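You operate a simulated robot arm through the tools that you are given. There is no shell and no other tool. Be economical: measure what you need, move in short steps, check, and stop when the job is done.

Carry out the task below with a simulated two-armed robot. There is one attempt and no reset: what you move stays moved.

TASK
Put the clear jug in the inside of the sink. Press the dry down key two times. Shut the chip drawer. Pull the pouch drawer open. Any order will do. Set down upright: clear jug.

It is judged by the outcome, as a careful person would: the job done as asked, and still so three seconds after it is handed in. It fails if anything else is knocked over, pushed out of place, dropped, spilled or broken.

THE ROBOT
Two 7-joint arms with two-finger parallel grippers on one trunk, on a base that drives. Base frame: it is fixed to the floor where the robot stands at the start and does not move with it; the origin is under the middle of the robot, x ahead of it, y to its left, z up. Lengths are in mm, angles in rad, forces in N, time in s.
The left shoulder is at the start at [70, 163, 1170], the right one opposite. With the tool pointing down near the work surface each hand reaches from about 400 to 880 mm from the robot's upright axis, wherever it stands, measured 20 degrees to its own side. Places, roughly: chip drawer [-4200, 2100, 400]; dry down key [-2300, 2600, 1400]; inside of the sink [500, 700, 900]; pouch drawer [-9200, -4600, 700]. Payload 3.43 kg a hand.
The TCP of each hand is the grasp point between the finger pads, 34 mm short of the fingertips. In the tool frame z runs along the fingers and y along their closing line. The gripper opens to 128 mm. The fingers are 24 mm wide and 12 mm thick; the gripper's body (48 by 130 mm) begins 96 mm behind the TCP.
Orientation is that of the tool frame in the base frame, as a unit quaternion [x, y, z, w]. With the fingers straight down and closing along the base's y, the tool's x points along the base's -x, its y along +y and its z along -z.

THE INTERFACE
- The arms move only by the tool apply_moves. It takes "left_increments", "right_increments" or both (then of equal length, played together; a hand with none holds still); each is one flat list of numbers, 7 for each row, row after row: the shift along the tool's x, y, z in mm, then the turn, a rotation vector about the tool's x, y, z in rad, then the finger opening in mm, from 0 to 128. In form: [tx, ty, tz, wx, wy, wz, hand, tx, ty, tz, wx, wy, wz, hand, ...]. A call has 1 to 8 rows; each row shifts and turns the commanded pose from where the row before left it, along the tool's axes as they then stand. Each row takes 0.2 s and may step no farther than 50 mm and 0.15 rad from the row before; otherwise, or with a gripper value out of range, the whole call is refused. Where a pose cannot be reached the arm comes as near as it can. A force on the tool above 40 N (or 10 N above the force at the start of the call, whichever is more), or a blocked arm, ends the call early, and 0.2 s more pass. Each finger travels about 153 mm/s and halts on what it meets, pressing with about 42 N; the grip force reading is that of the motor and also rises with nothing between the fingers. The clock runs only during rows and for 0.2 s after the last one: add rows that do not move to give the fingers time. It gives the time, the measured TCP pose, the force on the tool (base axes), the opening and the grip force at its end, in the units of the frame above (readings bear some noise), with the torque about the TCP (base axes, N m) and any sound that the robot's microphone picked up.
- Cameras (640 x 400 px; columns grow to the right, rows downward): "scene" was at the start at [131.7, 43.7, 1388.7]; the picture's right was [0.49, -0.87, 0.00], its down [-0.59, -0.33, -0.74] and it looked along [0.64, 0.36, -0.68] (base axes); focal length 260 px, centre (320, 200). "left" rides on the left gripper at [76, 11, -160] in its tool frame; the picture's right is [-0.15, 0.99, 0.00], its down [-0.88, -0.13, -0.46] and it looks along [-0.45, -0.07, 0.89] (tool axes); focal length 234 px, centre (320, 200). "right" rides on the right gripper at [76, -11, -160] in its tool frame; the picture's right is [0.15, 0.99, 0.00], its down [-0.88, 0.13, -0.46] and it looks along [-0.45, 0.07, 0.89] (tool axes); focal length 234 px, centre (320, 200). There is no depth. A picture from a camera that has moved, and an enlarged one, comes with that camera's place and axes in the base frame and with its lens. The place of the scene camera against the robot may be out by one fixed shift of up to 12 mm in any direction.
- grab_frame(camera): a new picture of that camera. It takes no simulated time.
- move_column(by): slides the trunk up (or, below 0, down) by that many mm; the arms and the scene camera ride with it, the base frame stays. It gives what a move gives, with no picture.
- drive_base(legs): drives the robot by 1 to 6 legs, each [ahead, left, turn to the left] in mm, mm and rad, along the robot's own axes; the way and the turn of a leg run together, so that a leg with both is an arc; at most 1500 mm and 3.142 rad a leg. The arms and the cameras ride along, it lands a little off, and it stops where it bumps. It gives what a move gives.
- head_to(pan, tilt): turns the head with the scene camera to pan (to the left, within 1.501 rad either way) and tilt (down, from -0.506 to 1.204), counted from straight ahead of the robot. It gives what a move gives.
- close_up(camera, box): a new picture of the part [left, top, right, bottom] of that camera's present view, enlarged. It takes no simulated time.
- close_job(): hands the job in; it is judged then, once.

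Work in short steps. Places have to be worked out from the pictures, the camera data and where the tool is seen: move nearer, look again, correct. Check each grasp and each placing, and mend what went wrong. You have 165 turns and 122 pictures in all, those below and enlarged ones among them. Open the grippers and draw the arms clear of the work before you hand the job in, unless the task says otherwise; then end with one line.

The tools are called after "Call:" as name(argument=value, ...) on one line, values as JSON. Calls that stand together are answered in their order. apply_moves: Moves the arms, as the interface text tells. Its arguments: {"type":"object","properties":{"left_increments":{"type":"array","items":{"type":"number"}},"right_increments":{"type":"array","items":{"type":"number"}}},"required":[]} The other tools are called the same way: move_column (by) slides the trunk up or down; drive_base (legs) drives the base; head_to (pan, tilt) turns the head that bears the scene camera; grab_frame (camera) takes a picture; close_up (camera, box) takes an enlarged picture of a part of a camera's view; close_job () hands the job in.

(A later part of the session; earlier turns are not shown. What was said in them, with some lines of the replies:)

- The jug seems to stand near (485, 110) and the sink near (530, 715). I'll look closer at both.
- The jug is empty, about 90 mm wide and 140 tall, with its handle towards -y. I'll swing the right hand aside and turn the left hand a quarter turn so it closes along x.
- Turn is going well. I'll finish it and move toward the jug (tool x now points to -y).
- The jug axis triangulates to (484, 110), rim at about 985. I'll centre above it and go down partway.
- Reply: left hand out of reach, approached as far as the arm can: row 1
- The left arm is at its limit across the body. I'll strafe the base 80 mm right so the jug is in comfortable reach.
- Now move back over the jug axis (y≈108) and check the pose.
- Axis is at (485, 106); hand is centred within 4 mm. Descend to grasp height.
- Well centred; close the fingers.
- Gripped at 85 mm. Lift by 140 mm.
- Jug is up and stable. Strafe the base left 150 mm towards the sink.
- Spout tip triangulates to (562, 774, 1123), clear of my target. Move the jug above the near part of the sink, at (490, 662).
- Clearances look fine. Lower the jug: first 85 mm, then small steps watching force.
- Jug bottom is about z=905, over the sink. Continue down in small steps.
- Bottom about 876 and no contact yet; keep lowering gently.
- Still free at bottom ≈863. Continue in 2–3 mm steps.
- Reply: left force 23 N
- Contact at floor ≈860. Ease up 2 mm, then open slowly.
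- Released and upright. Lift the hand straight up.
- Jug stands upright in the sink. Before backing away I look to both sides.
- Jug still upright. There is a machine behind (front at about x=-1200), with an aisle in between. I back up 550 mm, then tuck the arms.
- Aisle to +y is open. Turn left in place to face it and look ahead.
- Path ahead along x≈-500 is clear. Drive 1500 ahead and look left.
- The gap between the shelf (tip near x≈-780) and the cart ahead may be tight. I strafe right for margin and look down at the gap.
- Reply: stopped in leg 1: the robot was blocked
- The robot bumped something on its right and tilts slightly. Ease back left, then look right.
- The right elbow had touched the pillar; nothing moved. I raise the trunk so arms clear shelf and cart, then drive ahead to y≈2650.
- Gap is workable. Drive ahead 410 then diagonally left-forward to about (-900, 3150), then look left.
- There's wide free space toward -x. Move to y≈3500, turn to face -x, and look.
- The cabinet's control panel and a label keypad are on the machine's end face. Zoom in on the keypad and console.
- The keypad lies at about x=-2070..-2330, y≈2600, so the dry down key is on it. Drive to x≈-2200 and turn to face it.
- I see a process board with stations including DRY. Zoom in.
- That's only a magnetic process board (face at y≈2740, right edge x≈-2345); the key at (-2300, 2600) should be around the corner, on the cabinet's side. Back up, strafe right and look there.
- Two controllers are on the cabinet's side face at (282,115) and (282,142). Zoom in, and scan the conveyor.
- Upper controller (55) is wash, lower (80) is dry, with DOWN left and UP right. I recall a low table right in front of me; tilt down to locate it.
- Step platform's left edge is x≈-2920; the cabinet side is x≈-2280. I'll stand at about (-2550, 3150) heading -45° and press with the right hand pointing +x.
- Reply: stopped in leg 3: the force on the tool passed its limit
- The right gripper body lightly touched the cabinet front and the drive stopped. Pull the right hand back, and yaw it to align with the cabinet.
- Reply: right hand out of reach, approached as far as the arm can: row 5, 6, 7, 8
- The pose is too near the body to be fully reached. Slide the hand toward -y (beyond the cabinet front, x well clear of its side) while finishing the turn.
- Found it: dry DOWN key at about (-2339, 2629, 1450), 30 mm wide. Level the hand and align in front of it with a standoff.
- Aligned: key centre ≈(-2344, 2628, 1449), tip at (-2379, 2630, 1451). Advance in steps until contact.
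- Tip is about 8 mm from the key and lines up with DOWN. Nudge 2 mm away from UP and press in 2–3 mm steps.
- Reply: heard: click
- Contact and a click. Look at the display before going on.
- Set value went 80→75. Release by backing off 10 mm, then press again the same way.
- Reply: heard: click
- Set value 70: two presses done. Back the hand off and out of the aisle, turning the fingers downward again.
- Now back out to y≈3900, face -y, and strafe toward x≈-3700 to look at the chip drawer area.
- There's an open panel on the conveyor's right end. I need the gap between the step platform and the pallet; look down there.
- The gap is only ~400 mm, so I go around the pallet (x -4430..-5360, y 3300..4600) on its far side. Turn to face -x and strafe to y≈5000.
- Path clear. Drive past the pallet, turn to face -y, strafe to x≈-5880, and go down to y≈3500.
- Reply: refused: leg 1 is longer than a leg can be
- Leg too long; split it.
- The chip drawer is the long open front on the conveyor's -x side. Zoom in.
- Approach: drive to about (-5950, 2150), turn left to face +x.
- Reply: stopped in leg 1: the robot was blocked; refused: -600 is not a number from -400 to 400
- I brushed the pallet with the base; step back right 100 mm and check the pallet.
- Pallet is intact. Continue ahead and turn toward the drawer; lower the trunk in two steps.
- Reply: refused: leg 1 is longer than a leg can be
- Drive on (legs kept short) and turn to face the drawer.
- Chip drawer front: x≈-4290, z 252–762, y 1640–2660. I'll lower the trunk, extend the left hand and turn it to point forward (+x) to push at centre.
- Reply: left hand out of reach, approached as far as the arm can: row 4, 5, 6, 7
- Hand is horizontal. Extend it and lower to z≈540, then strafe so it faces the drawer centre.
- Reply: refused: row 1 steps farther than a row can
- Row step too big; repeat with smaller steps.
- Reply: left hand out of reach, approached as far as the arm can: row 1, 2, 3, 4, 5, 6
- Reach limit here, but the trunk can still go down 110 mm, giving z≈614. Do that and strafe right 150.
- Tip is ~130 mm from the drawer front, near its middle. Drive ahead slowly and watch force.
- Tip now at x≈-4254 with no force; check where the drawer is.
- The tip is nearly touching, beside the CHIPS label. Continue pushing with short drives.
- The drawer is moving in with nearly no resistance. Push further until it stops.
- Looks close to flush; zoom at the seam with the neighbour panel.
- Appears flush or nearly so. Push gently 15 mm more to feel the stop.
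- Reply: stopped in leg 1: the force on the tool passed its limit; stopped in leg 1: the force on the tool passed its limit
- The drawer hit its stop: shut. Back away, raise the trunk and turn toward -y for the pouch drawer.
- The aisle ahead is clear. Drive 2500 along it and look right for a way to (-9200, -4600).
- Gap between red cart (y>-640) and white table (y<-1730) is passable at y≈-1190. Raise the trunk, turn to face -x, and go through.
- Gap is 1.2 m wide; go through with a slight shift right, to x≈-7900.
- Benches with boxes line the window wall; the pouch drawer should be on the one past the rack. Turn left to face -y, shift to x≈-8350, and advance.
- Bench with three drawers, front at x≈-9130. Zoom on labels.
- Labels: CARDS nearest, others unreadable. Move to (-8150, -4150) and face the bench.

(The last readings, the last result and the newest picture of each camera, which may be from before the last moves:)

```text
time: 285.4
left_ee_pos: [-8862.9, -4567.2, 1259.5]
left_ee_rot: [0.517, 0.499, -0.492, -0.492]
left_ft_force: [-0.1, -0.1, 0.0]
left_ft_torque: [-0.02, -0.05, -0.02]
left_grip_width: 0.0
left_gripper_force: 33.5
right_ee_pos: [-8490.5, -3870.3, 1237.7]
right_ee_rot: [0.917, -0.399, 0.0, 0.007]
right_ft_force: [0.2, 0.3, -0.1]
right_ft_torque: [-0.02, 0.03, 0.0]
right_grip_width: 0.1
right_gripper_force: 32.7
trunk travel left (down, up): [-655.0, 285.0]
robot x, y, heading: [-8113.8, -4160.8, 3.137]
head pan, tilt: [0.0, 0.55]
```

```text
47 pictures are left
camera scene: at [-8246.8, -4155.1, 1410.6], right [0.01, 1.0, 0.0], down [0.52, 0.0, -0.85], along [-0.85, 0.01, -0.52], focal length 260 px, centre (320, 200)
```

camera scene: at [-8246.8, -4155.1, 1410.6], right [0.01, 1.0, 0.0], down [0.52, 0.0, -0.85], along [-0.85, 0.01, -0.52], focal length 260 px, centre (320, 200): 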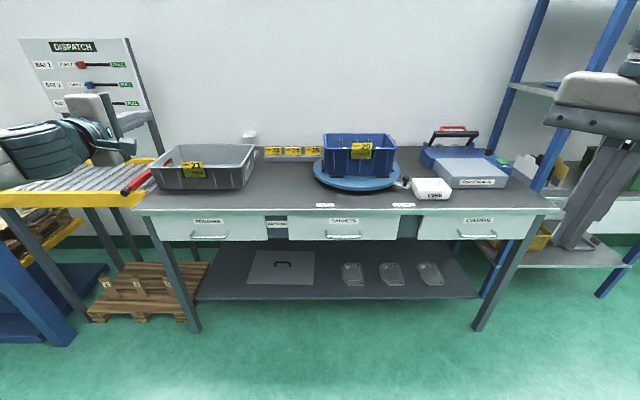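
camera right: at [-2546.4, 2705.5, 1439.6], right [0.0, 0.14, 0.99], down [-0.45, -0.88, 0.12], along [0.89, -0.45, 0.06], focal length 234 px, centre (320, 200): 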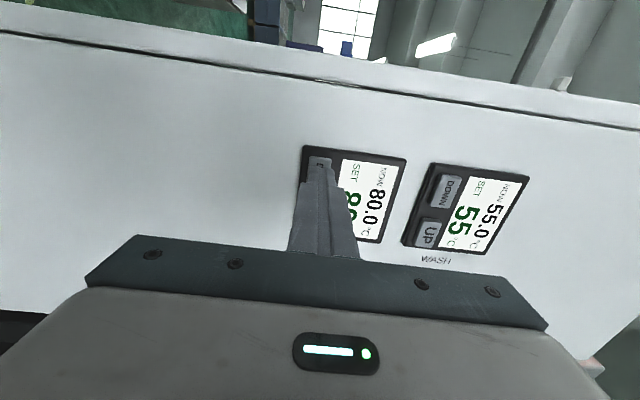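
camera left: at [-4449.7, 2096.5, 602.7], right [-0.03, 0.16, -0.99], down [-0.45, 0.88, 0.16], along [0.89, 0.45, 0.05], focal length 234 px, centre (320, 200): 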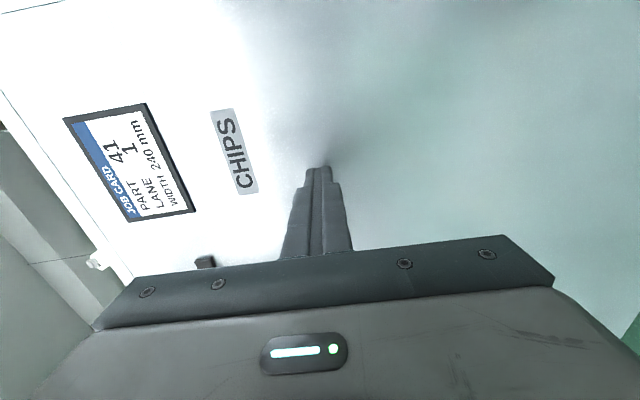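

Call:
close_up(camera="scene", box=[130, 190, 330, 260])

Call:
close_up(camera="scene", box=[320, 170, 560, 260])

```text
3.20 times, centred on (230, 225) of scene
camera zoom: at [-8246.8, -4155.1, 1410.6], right [0.01, 1.0, 0.0], down [0.52, 0.0, -0.85], along [-0.85, 0.01, -0.52], focal length 831 px, centre (608, 120)
```

zoom: 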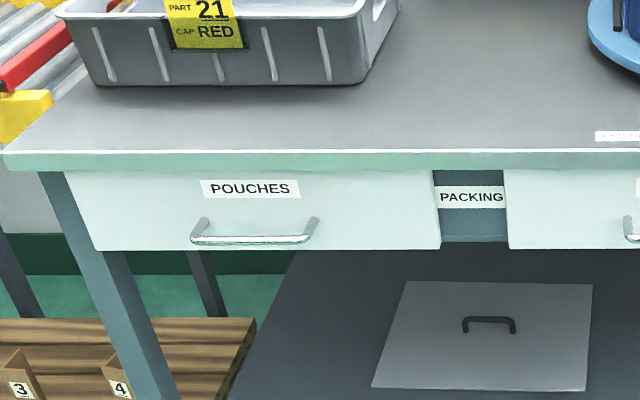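

```text
2.67 times, centred on (440, 215) of scene
camera zoom: at [-8246.8, -4155.1, 1410.6], right [0.01, 1.0, 0.0], down [0.52, 0.0, -0.85], along [-0.85, 0.01, -0.52], focal length 692 px, centre (0, 160)
```

zoom: 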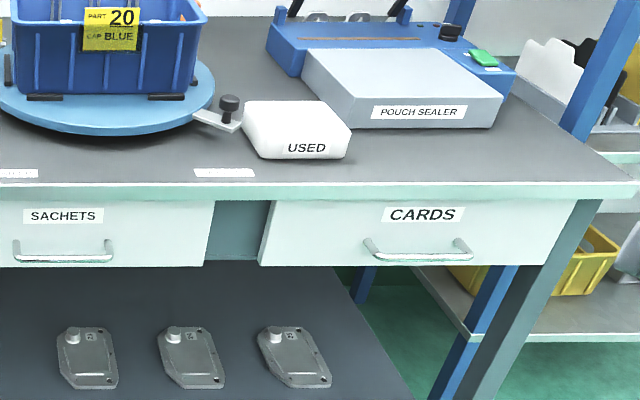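

The left drawer is POUCHES; its handle is at about (-9105, -4611, 710), a horizontal bar. Lower the trunk so the left hand is at handle height and open the gripper.

Call:
move_column(by=-400)

Call:
move_column(by=-149)

Call:
apply_moves(left_increments=[-22, 0, 0, 0, 0, 0, 30, -22, 0, 0, 0, 0, 0, 70, 0, 0, 0, 0, 0, 0, 70])

Call:
grab_frame(camera="left")

Call:
grab_frame(camera="scene")

```text
time: 289.2
left_ee_pos: [-8863.3, -4566.1, 859.7]
left_ee_rot: [0.518, 0.498, -0.491, -0.492]
left_ft_force: [0.8, -0.6, -0.8]
left_ft_torque: [-0.02, 0.01, -0.08]
left_grip_width: 0.0
left_gripper_force: 32.8
right_ee_pos: [-8489.2, -3869.4, 837.2]
right_ee_rot: [0.917, -0.399, 0.0, 0.007]
right_ft_force: [0.4, -0.3, 0.3]
right_ft_torque: [0.0, -0.02, -0.02]
right_grip_width: 0.0
right_gripper_force: 33.2
trunk travel left (down, up): [-255.0, 685.0]
robot x, y, heading: [-8115.5, -4161.7, 3.134]
head pan, tilt: [0.0, 0.55]
```

```text
time: 291.0
left_ee_pos: [-8863.3, -4567.5, 711.2]
left_ee_rot: [0.517, 0.498, -0.492, -0.492]
left_ft_force: [0.1, 0.2, -0.3]
left_ft_torque: [-0.01, -0.02, 0.0]
left_grip_width: 0.0
left_gripper_force: 32.4
right_ee_pos: [-8490.0, -3869.9, 690.1]
right_ee_rot: [0.917, -0.4, -0.001, 0.007]
right_ft_force: [0.4, 0.3, -0.5]
right_ft_torque: [0.0, -0.02, -0.01]
right_grip_width: 0.1
right_gripper_force: 32.9
trunk travel left (down, up): [-106.0, 834.0]
robot x, y, heading: [-8116.0, -4158.0, 3.138]
head pan, tilt: [0.0, 0.55]
```

```text
time: 291.8
left_ee_pos: [-8864.5, -4610.3, 713.8]
left_ee_rot: [0.517, 0.499, -0.492, -0.492]
left_ft_force: [-0.7, 0.3, 0.5]
left_ft_torque: [0.03, 0.02, -0.03]
left_grip_width: 70.3
left_gripper_force: 0.1
right_ee_pos: [-8489.8, -3870.3, 690.0]
right_ee_rot: [0.917, -0.399, 0.0, 0.006]
right_ft_force: [-0.2, 0.2, 0.5]
right_ft_torque: [0.0, 0.02, 0.01]
right_grip_width: 0.1
right_gripper_force: 32.6
trunk travel left (down, up): [-106.0, 834.0]
robot x, y, heading: [-8116.1, -4156.6, 3.137]
head pan, tilt: [0.0, 0.55]
```

```text
44 pictures are left
camera left: at [-8703.3, -4537.7, 704.7], right [0.03, -0.16, -0.99], down [0.43, -0.89, 0.16], along [-0.9, -0.43, 0.05], focal length 234 px, centre (320, 200)
```

left: 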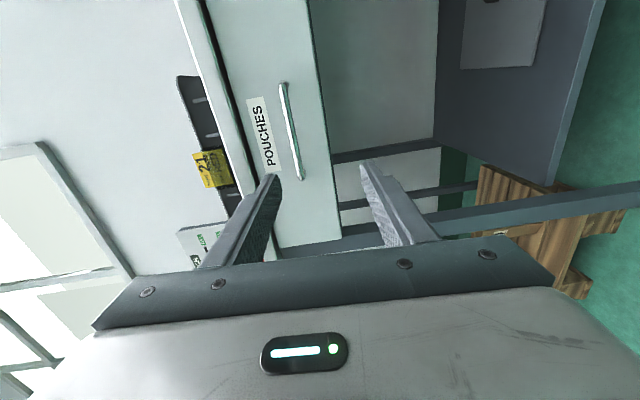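

```text
43 pictures are left
camera scene: at [-8246.7, -4155.2, 861.5], right [0.01, 1.0, 0.0], down [0.52, 0.0, -0.85], along [-0.85, 0.0, -0.52], focal length 260 px, centre (320, 200)
```

scene: 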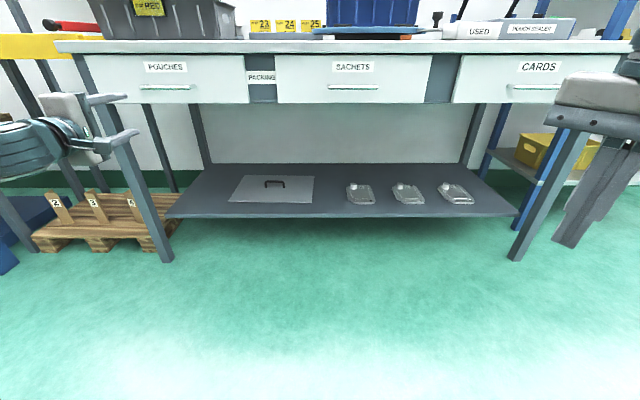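

Triangulating: handle at about (-9060, -4593, 746). Raise 33 mm, adjust sideways, narrow the opening to 50, and drive 140 closer.

Call:
move_column(by=33)

Call:
apply_moves(left_increments=[15, 0, 0, 0, 0, 0, 50, 0, 0, 0, 0, 0, 0, 50])

Call:
drive_base(legs=[[120, 0, 0]])

Call:
grab_frame(camera="left")

Call:
close_up(camera="scene", box=[0, 20, 200, 170])

```text
time: 292.6
left_ee_pos: [-8864.2, -4610.0, 744.6]
left_ee_rot: [0.518, 0.499, -0.491, -0.492]
left_ft_force: [0.5, -0.6, -0.1]
left_ft_torque: [-0.02, 0.02, 0.0]
left_grip_width: 70.5
left_gripper_force: 0.2
right_ee_pos: [-8490.0, -3870.0, 721.8]
right_ee_rot: [0.917, -0.399, 0.0, 0.007]
right_ft_force: [-0.4, -0.3, 0.3]
right_ft_torque: [0.02, 0.0, 0.0]
right_grip_width: 0.0
right_gripper_force: 32.8
trunk travel left (down, up): [-139.0, 801.0]
robot x, y, heading: [-8118.2, -4156.7, 3.14]
head pan, tilt: [0.0, 0.55]
```

```text
time: 293.1
left_ee_pos: [-8863.5, -4594.4, 744.2]
left_ee_rot: [0.518, 0.499, -0.49, -0.492]
left_ft_force: [0.0, -0.1, 0.0]
left_ft_torque: [-0.01, -0.03, 0.01]
left_grip_width: 50.0
left_gripper_force: 0.1
right_ee_pos: [-8490.7, -3869.9, 722.5]
right_ee_rot: [0.917, -0.399, 0.0, 0.007]
right_ft_force: [0.2, 0.1, -0.8]
right_ft_torque: [0.02, -0.04, 0.01]
right_grip_width: 0.1
right_gripper_force: 32.5
trunk travel left (down, up): [-139.0, 801.0]
robot x, y, heading: [-8116.2, -4158.7, 3.136]
head pan, tilt: [0.0, 0.55]
```

```text
time: 294.4
left_ee_pos: [-8987.6, -4593.5, 744.8]
left_ee_rot: [0.518, 0.498, -0.491, -0.493]
left_ft_force: [0.0, 0.0, -0.3]
left_ft_torque: [0.0, -0.01, -0.06]
left_grip_width: 50.2
left_gripper_force: 0.0
right_ee_pos: [-8613.4, -3868.9, 721.5]
right_ee_rot: [0.916, -0.4, 0.001, 0.007]
right_ft_force: [-0.6, 0.1, 0.2]
right_ft_torque: [-0.02, -0.04, 0.01]
right_grip_width: 0.1
right_gripper_force: 33.0
trunk travel left (down, up): [-139.0, 801.0]
robot x, y, heading: [-8241.4, -4160.0, 3.132]
head pan, tilt: [0.0, 0.55]
```

```text
42 pictures are left
camera left: at [-8827.2, -4522.1, 737.0], right [0.03, -0.16, -0.99], down [0.43, -0.89, 0.16], along [-0.9, -0.43, 0.05], focal length 234 px, centre (320, 200)
```

left: 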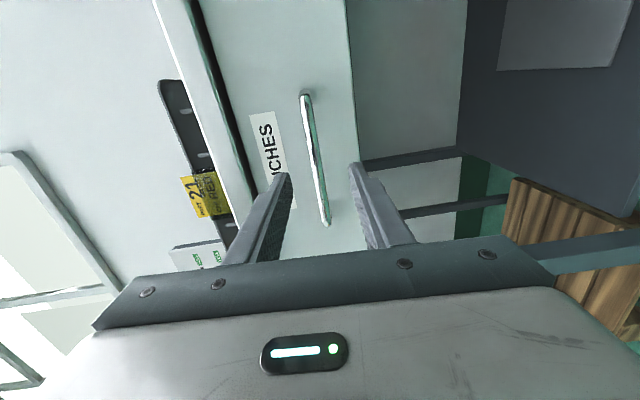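

```text
2.67 times, centred on (100, 95) of scene
camera zoom: at [-8370.6, -4154.5, 894.4], right [0.01, 1.0, 0.0], down [0.52, 0.0, -0.85], along [-0.85, 0.0, -0.52], focal length 692 px, centre (907, 480)
```

zoom: 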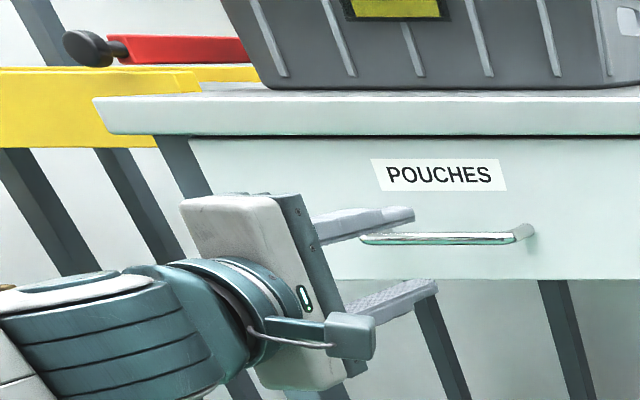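

Handle confirmed at (-9061, -4588, 746). Advance 58 mm so the bar sits between the finger pads.

Call:
drive_base(legs=[[58, 0, 0]])

Call:
grab_frame(camera="left")

Call:
close_up(camera="scene", box=[0, 20, 200, 170])

```text
time: 295.4
left_ee_pos: [-9047.2, -4594.2, 744.0]
left_ee_rot: [0.517, 0.5, -0.491, -0.492]
left_ft_force: [0.1, 0.3, -1.0]
left_ft_torque: [-0.02, -0.02, 0.01]
left_grip_width: 50.1
left_gripper_force: 0.1
right_ee_pos: [-8671.4, -3868.9, 721.8]
right_ee_rot: [0.917, -0.399, 0.001, 0.007]
right_ft_force: [-0.5, 0.5, -0.4]
right_ft_torque: [0.0, -0.02, 0.0]
right_grip_width: 0.0
right_gripper_force: 32.8
trunk travel left (down, up): [-139.0, 801.0]
robot x, y, heading: [-8293.2, -4155.4, 3.136]
head pan, tilt: [0.0, 0.55]
```

```text
40 pictures are left
camera left: at [-8886.1, -4522.0, 736.9], right [0.03, -0.16, -0.99], down [0.43, -0.89, 0.16], along [-0.9, -0.43, 0.05], focal length 234 px, centre (320, 200)
```

left: 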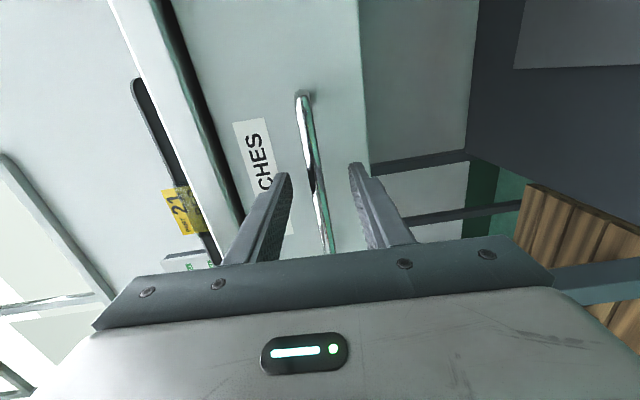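

```text
2.67 times, centred on (100, 95) of scene
camera zoom: at [-8429.7, -4154.2, 894.4], right [0.01, 1.0, 0.0], down [0.52, 0.0, -0.85], along [-0.85, 0.0, -0.52], focal length 692 px, centre (907, 480)
```

zoom: 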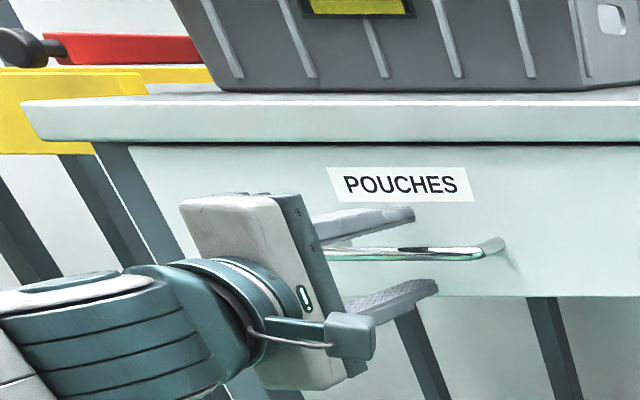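

The bar is between the fingers. Close the gripper.

Call:
apply_moves(left_increments=[0, 0, 0, 0, 0, 0, 25, 0, 0, 0, 0, 0, 0, 0, 0, 0, 0, 0, 0, 0, 0, 0, 0, 0, 0, 0, 0, 0])

```text
time: 296.4
left_ee_pos: [-9045.7, -4594.0, 745.6]
left_ee_rot: [0.517, 0.498, -0.492, -0.492]
left_ft_force: [-2.2, -0.8, 5.4]
left_ft_torque: [1.12, 0.08, -0.14]
left_grip_width: 12.0
left_gripper_force: 44.4
right_ee_pos: [-8671.1, -3869.0, 722.2]
right_ee_rot: [0.916, -0.4, -0.001, 0.006]
right_ft_force: [-0.6, -0.4, 0.1]
right_ft_torque: [-0.01, -0.02, 0.01]
right_grip_width: 0.0
right_gripper_force: 33.5
trunk travel left (down, up): [-139.0, 801.0]
robot x, y, heading: [-8298.3, -4152.3, 3.136]
head pan, tilt: [0.0, 0.55]
```

Gripping the 12 mm bar. Pull by backing the base 120 mm.

Call:
drive_base(legs=[[-120, 0, 0]])

Call:
close_up(camera="scene", box=[0, 0, 320, 200])

```text
time: 297.6
left_ee_pos: [-8926.7, -4594.0, 745.2]
left_ee_rot: [0.517, 0.498, -0.492, -0.493]
left_ft_force: [0.3, -9.0, 9.6]
left_ft_torque: [1.06, 0.07, 0.51]
left_grip_width: 11.7
left_gripper_force: 45.2
right_ee_pos: [-8549.5, -3869.5, 723.2]
right_ee_rot: [0.916, -0.402, 0.0, 0.007]
right_ft_force: [0.2, 0.2, 1.1]
right_ft_torque: [0.01, 0.01, 0.01]
right_grip_width: 0.0
right_gripper_force: 33.5
trunk travel left (down, up): [-139.0, 801.0]
robot x, y, heading: [-8174.0, -4159.6, 3.131]
head pan, tilt: [0.0, 0.55]
```

```text
2.00 times, centred on (160, 100) of scene
camera zoom: at [-8307.7, -4155.1, 894.8], right [0.01, 1.0, 0.0], down [0.52, 0.0, -0.85], along [-0.85, 0.01, -0.52], focal length 519 px, centre (640, 400)
```

zoom: 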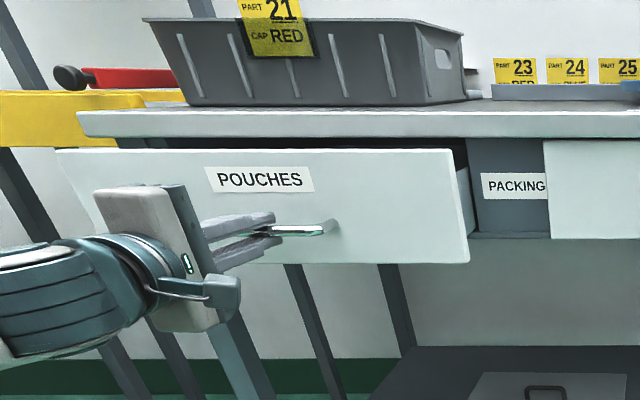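

The drawer is opening. Pull 100 mm more.

Call:
drive_base(legs=[[-100, 0, 0]])

Call:
drive_base(legs=[[-60, 0, 0]])

Call:
grab_frame(camera="scene")

```text
time: 298.8
left_ee_pos: [-8826.2, -4592.6, 745.8]
left_ee_rot: [0.518, 0.498, -0.491, -0.493]
left_ft_force: [1.0, -1.2, 3.8]
left_ft_torque: [1.14, 0.02, 0.14]
left_grip_width: 11.6
left_gripper_force: 45.4
right_ee_pos: [-8450.1, -3870.1, 722.4]
right_ee_rot: [0.916, -0.401, 0.0, 0.007]
right_ft_force: [0.2, -0.4, -0.3]
right_ft_torque: [-0.02, 0.0, 0.03]
right_grip_width: 0.0
right_gripper_force: 33.4
trunk travel left (down, up): [-139.0, 801.0]
robot x, y, heading: [-8078.9, -4157.8, 3.131]
head pan, tilt: [0.0, 0.55]
```

```text
time: 299.7
left_ee_pos: [-8766.0, -4594.8, 745.2]
left_ee_rot: [0.518, 0.497, -0.491, -0.494]
left_ft_force: [1.3, 2.5, 1.7]
left_ft_torque: [1.12, 0.01, -0.01]
left_grip_width: 11.9
left_gripper_force: 45.6
right_ee_pos: [-8388.6, -3869.4, 722.0]
right_ee_rot: [0.916, -0.401, 0.0, 0.007]
right_ft_force: [-0.3, 0.5, 0.1]
right_ft_torque: [-0.02, 0.01, 0.01]
right_grip_width: 0.0
right_gripper_force: 33.6
trunk travel left (down, up): [-139.0, 801.0]
robot x, y, heading: [-8018.0, -4159.3, 3.132]
head pan, tilt: [0.0, 0.55]
```

```text
37 pictures are left
camera scene: at [-8147.0, -4155.9, 894.6], right [0.01, 1.0, 0.0], down [0.52, 0.0, -0.85], along [-0.85, 0.01, -0.52], focal length 260 px, centre (320, 200)
```

scene: 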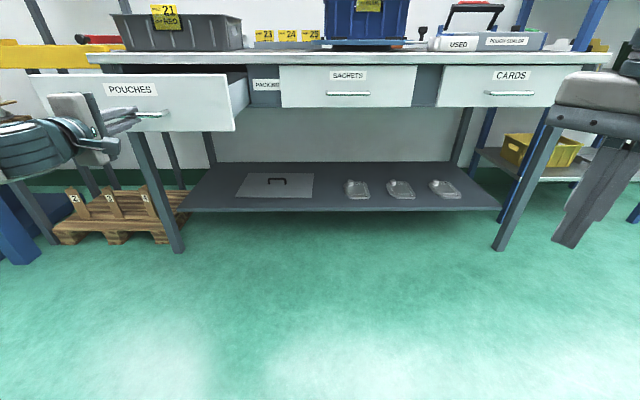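

It is out about 280 mm. One more gentle 40 mm pull to approach full travel.

Call:
drive_base(legs=[[-40, 0, 0]])

```text
time: 300.6
left_ee_pos: [-8726.5, -4594.4, 745.2]
left_ee_rot: [0.519, 0.497, -0.49, -0.493]
left_ft_force: [0.7, 2.6, 1.8]
left_ft_torque: [1.1, 0.02, -0.1]
left_grip_width: 12.2
left_gripper_force: 45.0
right_ee_pos: [-8349.1, -3870.5, 722.0]
right_ee_rot: [0.916, -0.401, 0.001, 0.006]
right_ft_force: [0.5, -0.2, 0.3]
right_ft_torque: [-0.03, 0.03, 0.0]
right_grip_width: 0.0
right_gripper_force: 33.1
trunk travel left (down, up): [-139.0, 801.0]
robot x, y, heading: [-7976.8, -4161.1, 3.134]
head pan, tilt: [0.0, 0.55]
```

Out 320 mm: plenty. Release the handle (open to 50) and back straight away.

Call:
apply_moves(left_increments=[0, 0, 0, 0, 0, 0, 30, 0, 0, 0, 0, 0, 0, 50, 0, 0, 0, 0, 0, 0, 50])

Call:
drive_base(legs=[[-150, 0, 0]])

Call:
grab_frame(camera="scene")

```text
time: 301.4
left_ee_pos: [-8726.3, -4594.4, 744.9]
left_ee_rot: [0.518, 0.497, -0.491, -0.494]
left_ft_force: [0.1, 0.4, 0.7]
left_ft_torque: [0.03, 0.0, 0.01]
left_grip_width: 49.9
left_gripper_force: 0.1
right_ee_pos: [-8349.7, -3869.1, 722.3]
right_ee_rot: [0.916, -0.401, 0.0, 0.008]
right_ft_force: [-0.3, -0.1, -0.6]
right_ft_torque: [-0.02, -0.01, 0.0]
right_grip_width: 0.0
right_gripper_force: 33.2
trunk travel left (down, up): [-139.0, 801.0]
robot x, y, heading: [-7978.9, -4159.4, 3.134]
head pan, tilt: [0.0, 0.55]
```

```text
time: 302.4
left_ee_pos: [-8699.8, -4595.9, 747.5]
left_ee_rot: [0.516, 0.497, -0.492, -0.495]
left_ft_force: [0.2, 1.0, -0.9]
left_ft_torque: [-0.01, -0.03, 0.01]
left_grip_width: 50.1
left_gripper_force: 0.0
right_ee_pos: [-8324.3, -3872.1, 723.8]
right_ee_rot: [0.916, -0.4, -0.002, 0.007]
right_ft_force: [-0.1, 0.0, -0.3]
right_ft_torque: [0.03, 0.01, 0.0]
right_grip_width: 0.0
right_gripper_force: 33.4
trunk travel left (down, up): [-139.0, 801.0]
robot x, y, heading: [-7949.5, -4159.8, 3.135]
head pan, tilt: [0.0, 0.55]
stopped in leg 1: the robot was blocked; the commanded pose is now the measured one
```

```text
36 pictures are left
camera scene: at [-8082.1, -4157.2, 894.6], right [0.01, 1.0, 0.0], down [0.52, 0.0, -0.85], along [-0.85, 0.01, -0.52], focal length 260 px, centre (320, 200)
```

scene: 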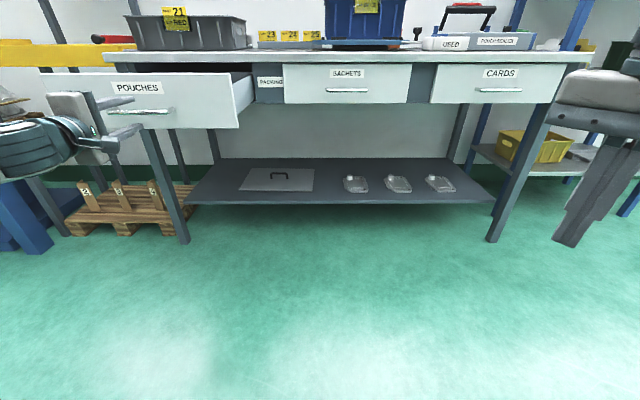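

Blocked from behind, probably the blue cart. Ease forward 12 mm and look back on both sides.

Call:
drive_base(legs=[[12, 0, 0]])

Call:
head_to(pan=1.5, tilt=0.6)

Call:
grab_frame(camera="scene")

Call:
head_to(pan=-1.5, tilt=0.6)

Call:
grab_frame(camera="scene")

```text
time: 303.1
left_ee_pos: [-8712.2, -4596.4, 747.8]
left_ee_rot: [0.517, 0.497, -0.491, -0.494]
left_ft_force: [0.3, 0.3, -0.3]
left_ft_torque: [0.02, 0.04, 0.01]
left_grip_width: 50.0
left_gripper_force: 0.0
right_ee_pos: [-8336.4, -3871.6, 722.5]
right_ee_rot: [0.917, -0.4, -0.001, 0.007]
right_ft_force: [-0.5, 0.1, 0.1]
right_ft_torque: [0.01, -0.01, -0.02]
right_grip_width: 0.2
right_gripper_force: 33.1
trunk travel left (down, up): [-139.0, 801.0]
robot x, y, heading: [-7961.2, -4162.4, 3.135]
head pan, tilt: [0.0, 0.55]
```

```text
time: 304.7
left_ee_pos: [-8711.2, -4595.1, 748.6]
left_ee_rot: [0.517, 0.497, -0.491, -0.494]
left_ft_force: [0.2, -0.2, 0.3]
left_ft_torque: [-0.01, -0.01, -0.01]
left_grip_width: 49.9
left_gripper_force: 0.1
right_ee_pos: [-8337.6, -3870.8, 724.0]
right_ee_rot: [0.916, -0.4, -0.001, 0.007]
right_ft_force: [0.7, -0.5, -0.3]
right_ft_torque: [0.01, 0.0, -0.01]
right_grip_width: 0.0
right_gripper_force: 32.8
trunk travel left (down, up): [-139.0, 801.0]
robot x, y, heading: [-7962.3, -4160.3, 3.138]
head pan, tilt: [1.499, 0.6]
```

```text
35 pictures are left
camera scene: at [-8011.6, -4245.8, 890.0], right [-1.0, 0.08, 0.0], down [0.05, 0.56, -0.83], along [-0.07, -0.82, -0.56], focal length 260 px, centre (320, 200)
```

scene: 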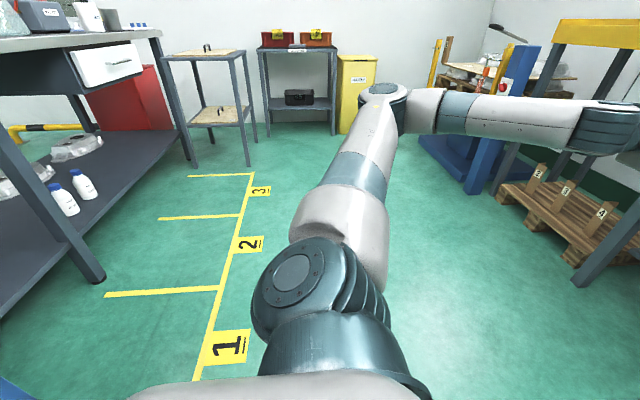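

```text
time: 307.3
left_ee_pos: [-8712.3, -4596.9, 746.5]
left_ee_rot: [0.517, 0.497, -0.491, -0.494]
left_ft_force: [-0.2, 0.9, -0.4]
left_ft_torque: [-0.04, 0.03, 0.0]
left_grip_width: 50.0
left_gripper_force: 0.0
right_ee_pos: [-8336.7, -3872.4, 723.2]
right_ee_rot: [0.916, -0.401, -0.002, 0.007]
right_ft_force: [-0.4, -0.1, 0.1]
right_ft_torque: [0.0, -0.01, 0.01]
right_grip_width: 0.1
right_gripper_force: 33.1
trunk travel left (down, up): [-139.0, 801.0]
robot x, y, heading: [-7961.7, -4158.6, 3.137]
head pan, tilt: [-1.499, 0.6]
```

```text
34 pictures are left
camera scene: at [-8010.3, -4069.5, 890.0], right [1.0, 0.06, 0.0], down [0.04, -0.56, -0.83], along [-0.05, 0.82, -0.56], focal length 260 px, centre (320, 200)
```

scene: 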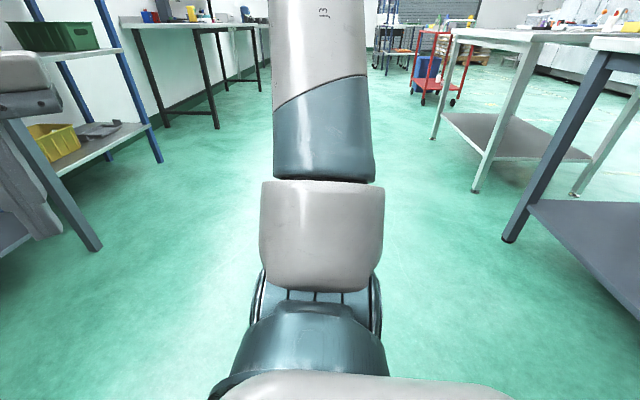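

The cart sits right behind me. Retract the left hand off the handle with the arm instead.

Call:
apply_moves(left_increments=[0, 0, -25, 0, 0, 0, 50, 0, 0, -25, 0, 0, 0, 50, 0, 0, -25, 0, 0, 0, 50, 0, 0, 0, 0, 0, 0, 50])

Call:
head_to(pan=0.5, tilt=0.45)

Call:
grab_frame(camera="scene")

```text
time: 308.3
left_ee_pos: [-8639.0, -4600.3, 750.0]
left_ee_rot: [0.516, 0.497, -0.492, -0.495]
left_ft_force: [-0.1, -0.3, 0.4]
left_ft_torque: [0.04, 0.01, 0.01]
left_grip_width: 50.0
left_gripper_force: 0.0
right_ee_pos: [-8335.7, -3871.8, 722.3]
right_ee_rot: [0.916, -0.4, -0.001, 0.007]
right_ft_force: [0.0, 0.3, -0.6]
right_ft_torque: [0.05, -0.01, -0.02]
right_grip_width: 0.0
right_gripper_force: 33.0
trunk travel left (down, up): [-139.0, 801.0]
robot x, y, heading: [-7959.2, -4162.4, 3.13]
head pan, tilt: [-1.499, 0.6]
```

```text
time: 310.2
left_ee_pos: [-8638.3, -4600.5, 750.6]
left_ee_rot: [0.517, 0.497, -0.492, -0.495]
left_ft_force: [0.5, -0.7, 0.4]
left_ft_torque: [0.0, 0.01, 0.01]
left_grip_width: 49.8
left_gripper_force: 0.0
right_ee_pos: [-8335.7, -3872.7, 722.6]
right_ee_rot: [0.917, -0.4, -0.002, 0.007]
right_ft_force: [-0.1, -0.2, -0.3]
right_ft_torque: [0.0, 0.01, -0.01]
right_grip_width: 0.2
right_gripper_force: 32.9
trunk travel left (down, up): [-139.0, 801.0]
robot x, y, heading: [-7966.3, -4163.1, 3.138]
head pan, tilt: [0.499, 0.45]
```

```text
33 pictures are left
camera scene: at [-8085.6, -4201.1, 903.6], right [-0.47, 0.88, 0.0], down [0.38, 0.21, -0.9], along [-0.79, -0.42, -0.44], focal length 260 px, centre (320, 200)
```

scene: 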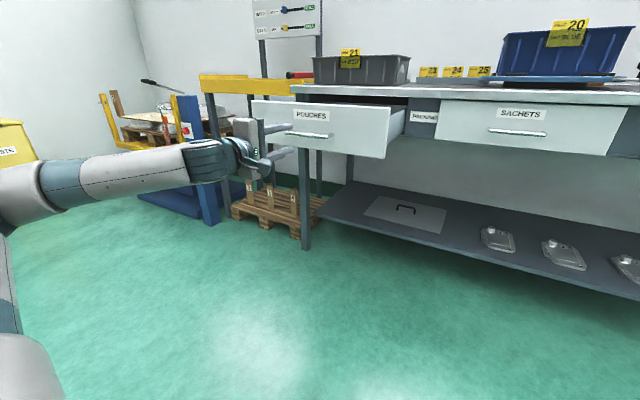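

Hand is clear and the drawer stays open. Strafe right away from the cart, then turn to inspect the cart.

Call:
drive_base(legs=[[20, 0, 0], [0, -900, 0], [0, 0, 0.9]])

Call:
head_to(pan=1.2, tilt=0.45)

Call:
grab_frame(camera="scene")

```text
time: 317.8
left_ee_pos: [-8035.9, -4064.3, 750.1]
left_ee_rot: [0.245, 0.674, -0.659, -0.228]
left_ft_force: [0.0, -0.1, 0.5]
left_ft_torque: [0.0, -0.01, -0.03]
left_grip_width: 49.9
left_gripper_force: 0.0
right_ee_pos: [-8426.6, -3380.2, 723.8]
right_ee_rot: [0.999, 0.044, 0.002, 0.006]
right_ft_force: [-0.8, 0.1, 0.1]
right_ft_torque: [0.03, -0.01, 0.0]
right_grip_width: 0.3
right_gripper_force: 33.0
trunk travel left (down, up): [-139.0, 801.0]
robot x, y, heading: [-7967.6, -3260.3, -2.238]
head pan, tilt: [0.499, 0.45]
```

```text
time: 318.8
left_ee_pos: [-8035.6, -4064.1, 749.7]
left_ee_rot: [0.245, 0.674, -0.659, -0.227]
left_ft_force: [-0.2, 0.4, 0.2]
left_ft_torque: [-0.02, 0.01, 0.0]
left_grip_width: 50.3
left_gripper_force: 0.0
right_ee_pos: [-8425.5, -3379.7, 722.5]
right_ee_rot: [0.999, 0.045, 0.003, 0.007]
right_ft_force: [0.4, 0.6, -0.5]
right_ft_torque: [0.0, -0.02, -0.01]
right_grip_width: 0.0
right_gripper_force: 33.2
trunk travel left (down, up): [-139.0, 801.0]
robot x, y, heading: [-7967.3, -3266.3, -2.238]
head pan, tilt: [1.201, 0.45]
```

```text
32 pictures are left
camera scene: at [-7944.8, -3378.3, 903.6], right [-0.86, -0.51, 0.0], down [-0.22, 0.38, -0.9], along [0.46, -0.78, -0.44], focal length 260 px, centre (320, 200)
```

scene: 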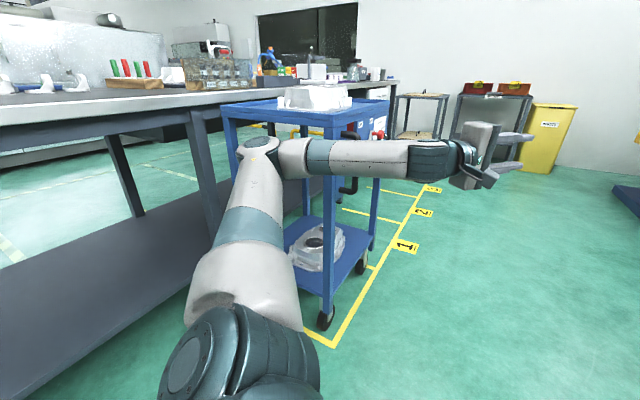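

The cart is still in its marked bay (wheels within 10 mm of where they were). Open both grippers; arms are already clear; take a last look at the pouch drawer.

Call:
apply_moves(left_increments=[0, 0, 0, 0, 0, 0, 120, 0, 0, 0, 0, 0, 0, 120, 0, 0, 0, 0, 0, 0, 120], right_increments=[0, 0, 0, 0, 0, 0, 120, 0, 0, 0, 0, 0, 0, 120, 0, 0, 0, 0, 0, 0, 120])

Call:
head_to(pan=0.2, tilt=0.35)

Call:
grab_frame(camera="scene")

```text
time: 319.6
left_ee_pos: [-8036.7, -4064.6, 751.9]
left_ee_rot: [0.244, 0.674, -0.659, -0.228]
left_ft_force: [-0.2, 0.0, 0.1]
left_ft_torque: [-0.02, 0.0, -0.02]
left_grip_width: 120.0
left_gripper_force: 0.0
right_ee_pos: [-8425.3, -3379.6, 723.2]
right_ee_rot: [0.999, 0.043, 0.002, 0.006]
right_ft_force: [0.0, 0.4, 0.9]
right_ft_torque: [0.05, 0.01, 0.01]
right_grip_width: 120.3
right_gripper_force: 0.1
trunk travel left (down, up): [-139.0, 801.0]
robot x, y, heading: [-7969.3, -3264.1, -2.235]
head pan, tilt: [1.201, 0.45]
```

```text
time: 320.9
left_ee_pos: [-8034.7, -4065.6, 750.0]
left_ee_rot: [0.244, 0.674, -0.659, -0.228]
left_ft_force: [0.2, 1.3, -0.4]
left_ft_torque: [0.01, 0.03, 0.02]
left_grip_width: 120.2
left_gripper_force: 0.1
right_ee_pos: [-8426.9, -3378.6, 724.3]
right_ee_rot: [0.999, 0.043, 0.003, 0.007]
right_ft_force: [-0.2, -0.8, -0.8]
right_ft_torque: [0.0, 0.02, -0.01]
right_grip_width: 120.2
right_gripper_force: 0.1
trunk travel left (down, up): [-139.0, 801.0]
robot x, y, heading: [-7970.6, -3261.5, -2.241]
head pan, tilt: [0.201, 0.351]
```

```text
31 pictures are left
camera scene: at [-8033.3, -3382.3, 912.8], right [-0.89, 0.45, 0.0], down [0.15, 0.31, -0.94], along [-0.42, -0.84, -0.34], focal length 260 px, centre (320, 200)
```

scene: 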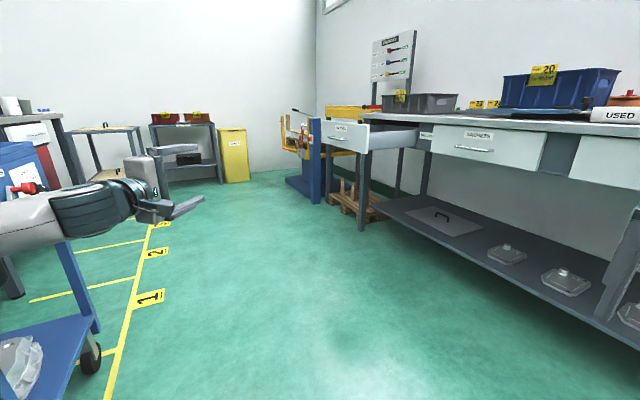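

The pouch drawer is open, the grippers are open and the arms are clear. Handing in.

Call:
close_job()

```text
The job is handed in.
```

I finished all four tasks and handed the job in: the jug is upright in the sink, the dry down key was pressed twice (set value 80 → 70), the chip drawer is shut, and the pouch drawer is open. While driving, the robot lightly bumped a pillar, the control cabinet, a pallet and a cart, but I saw nothing knocked over or out of place.
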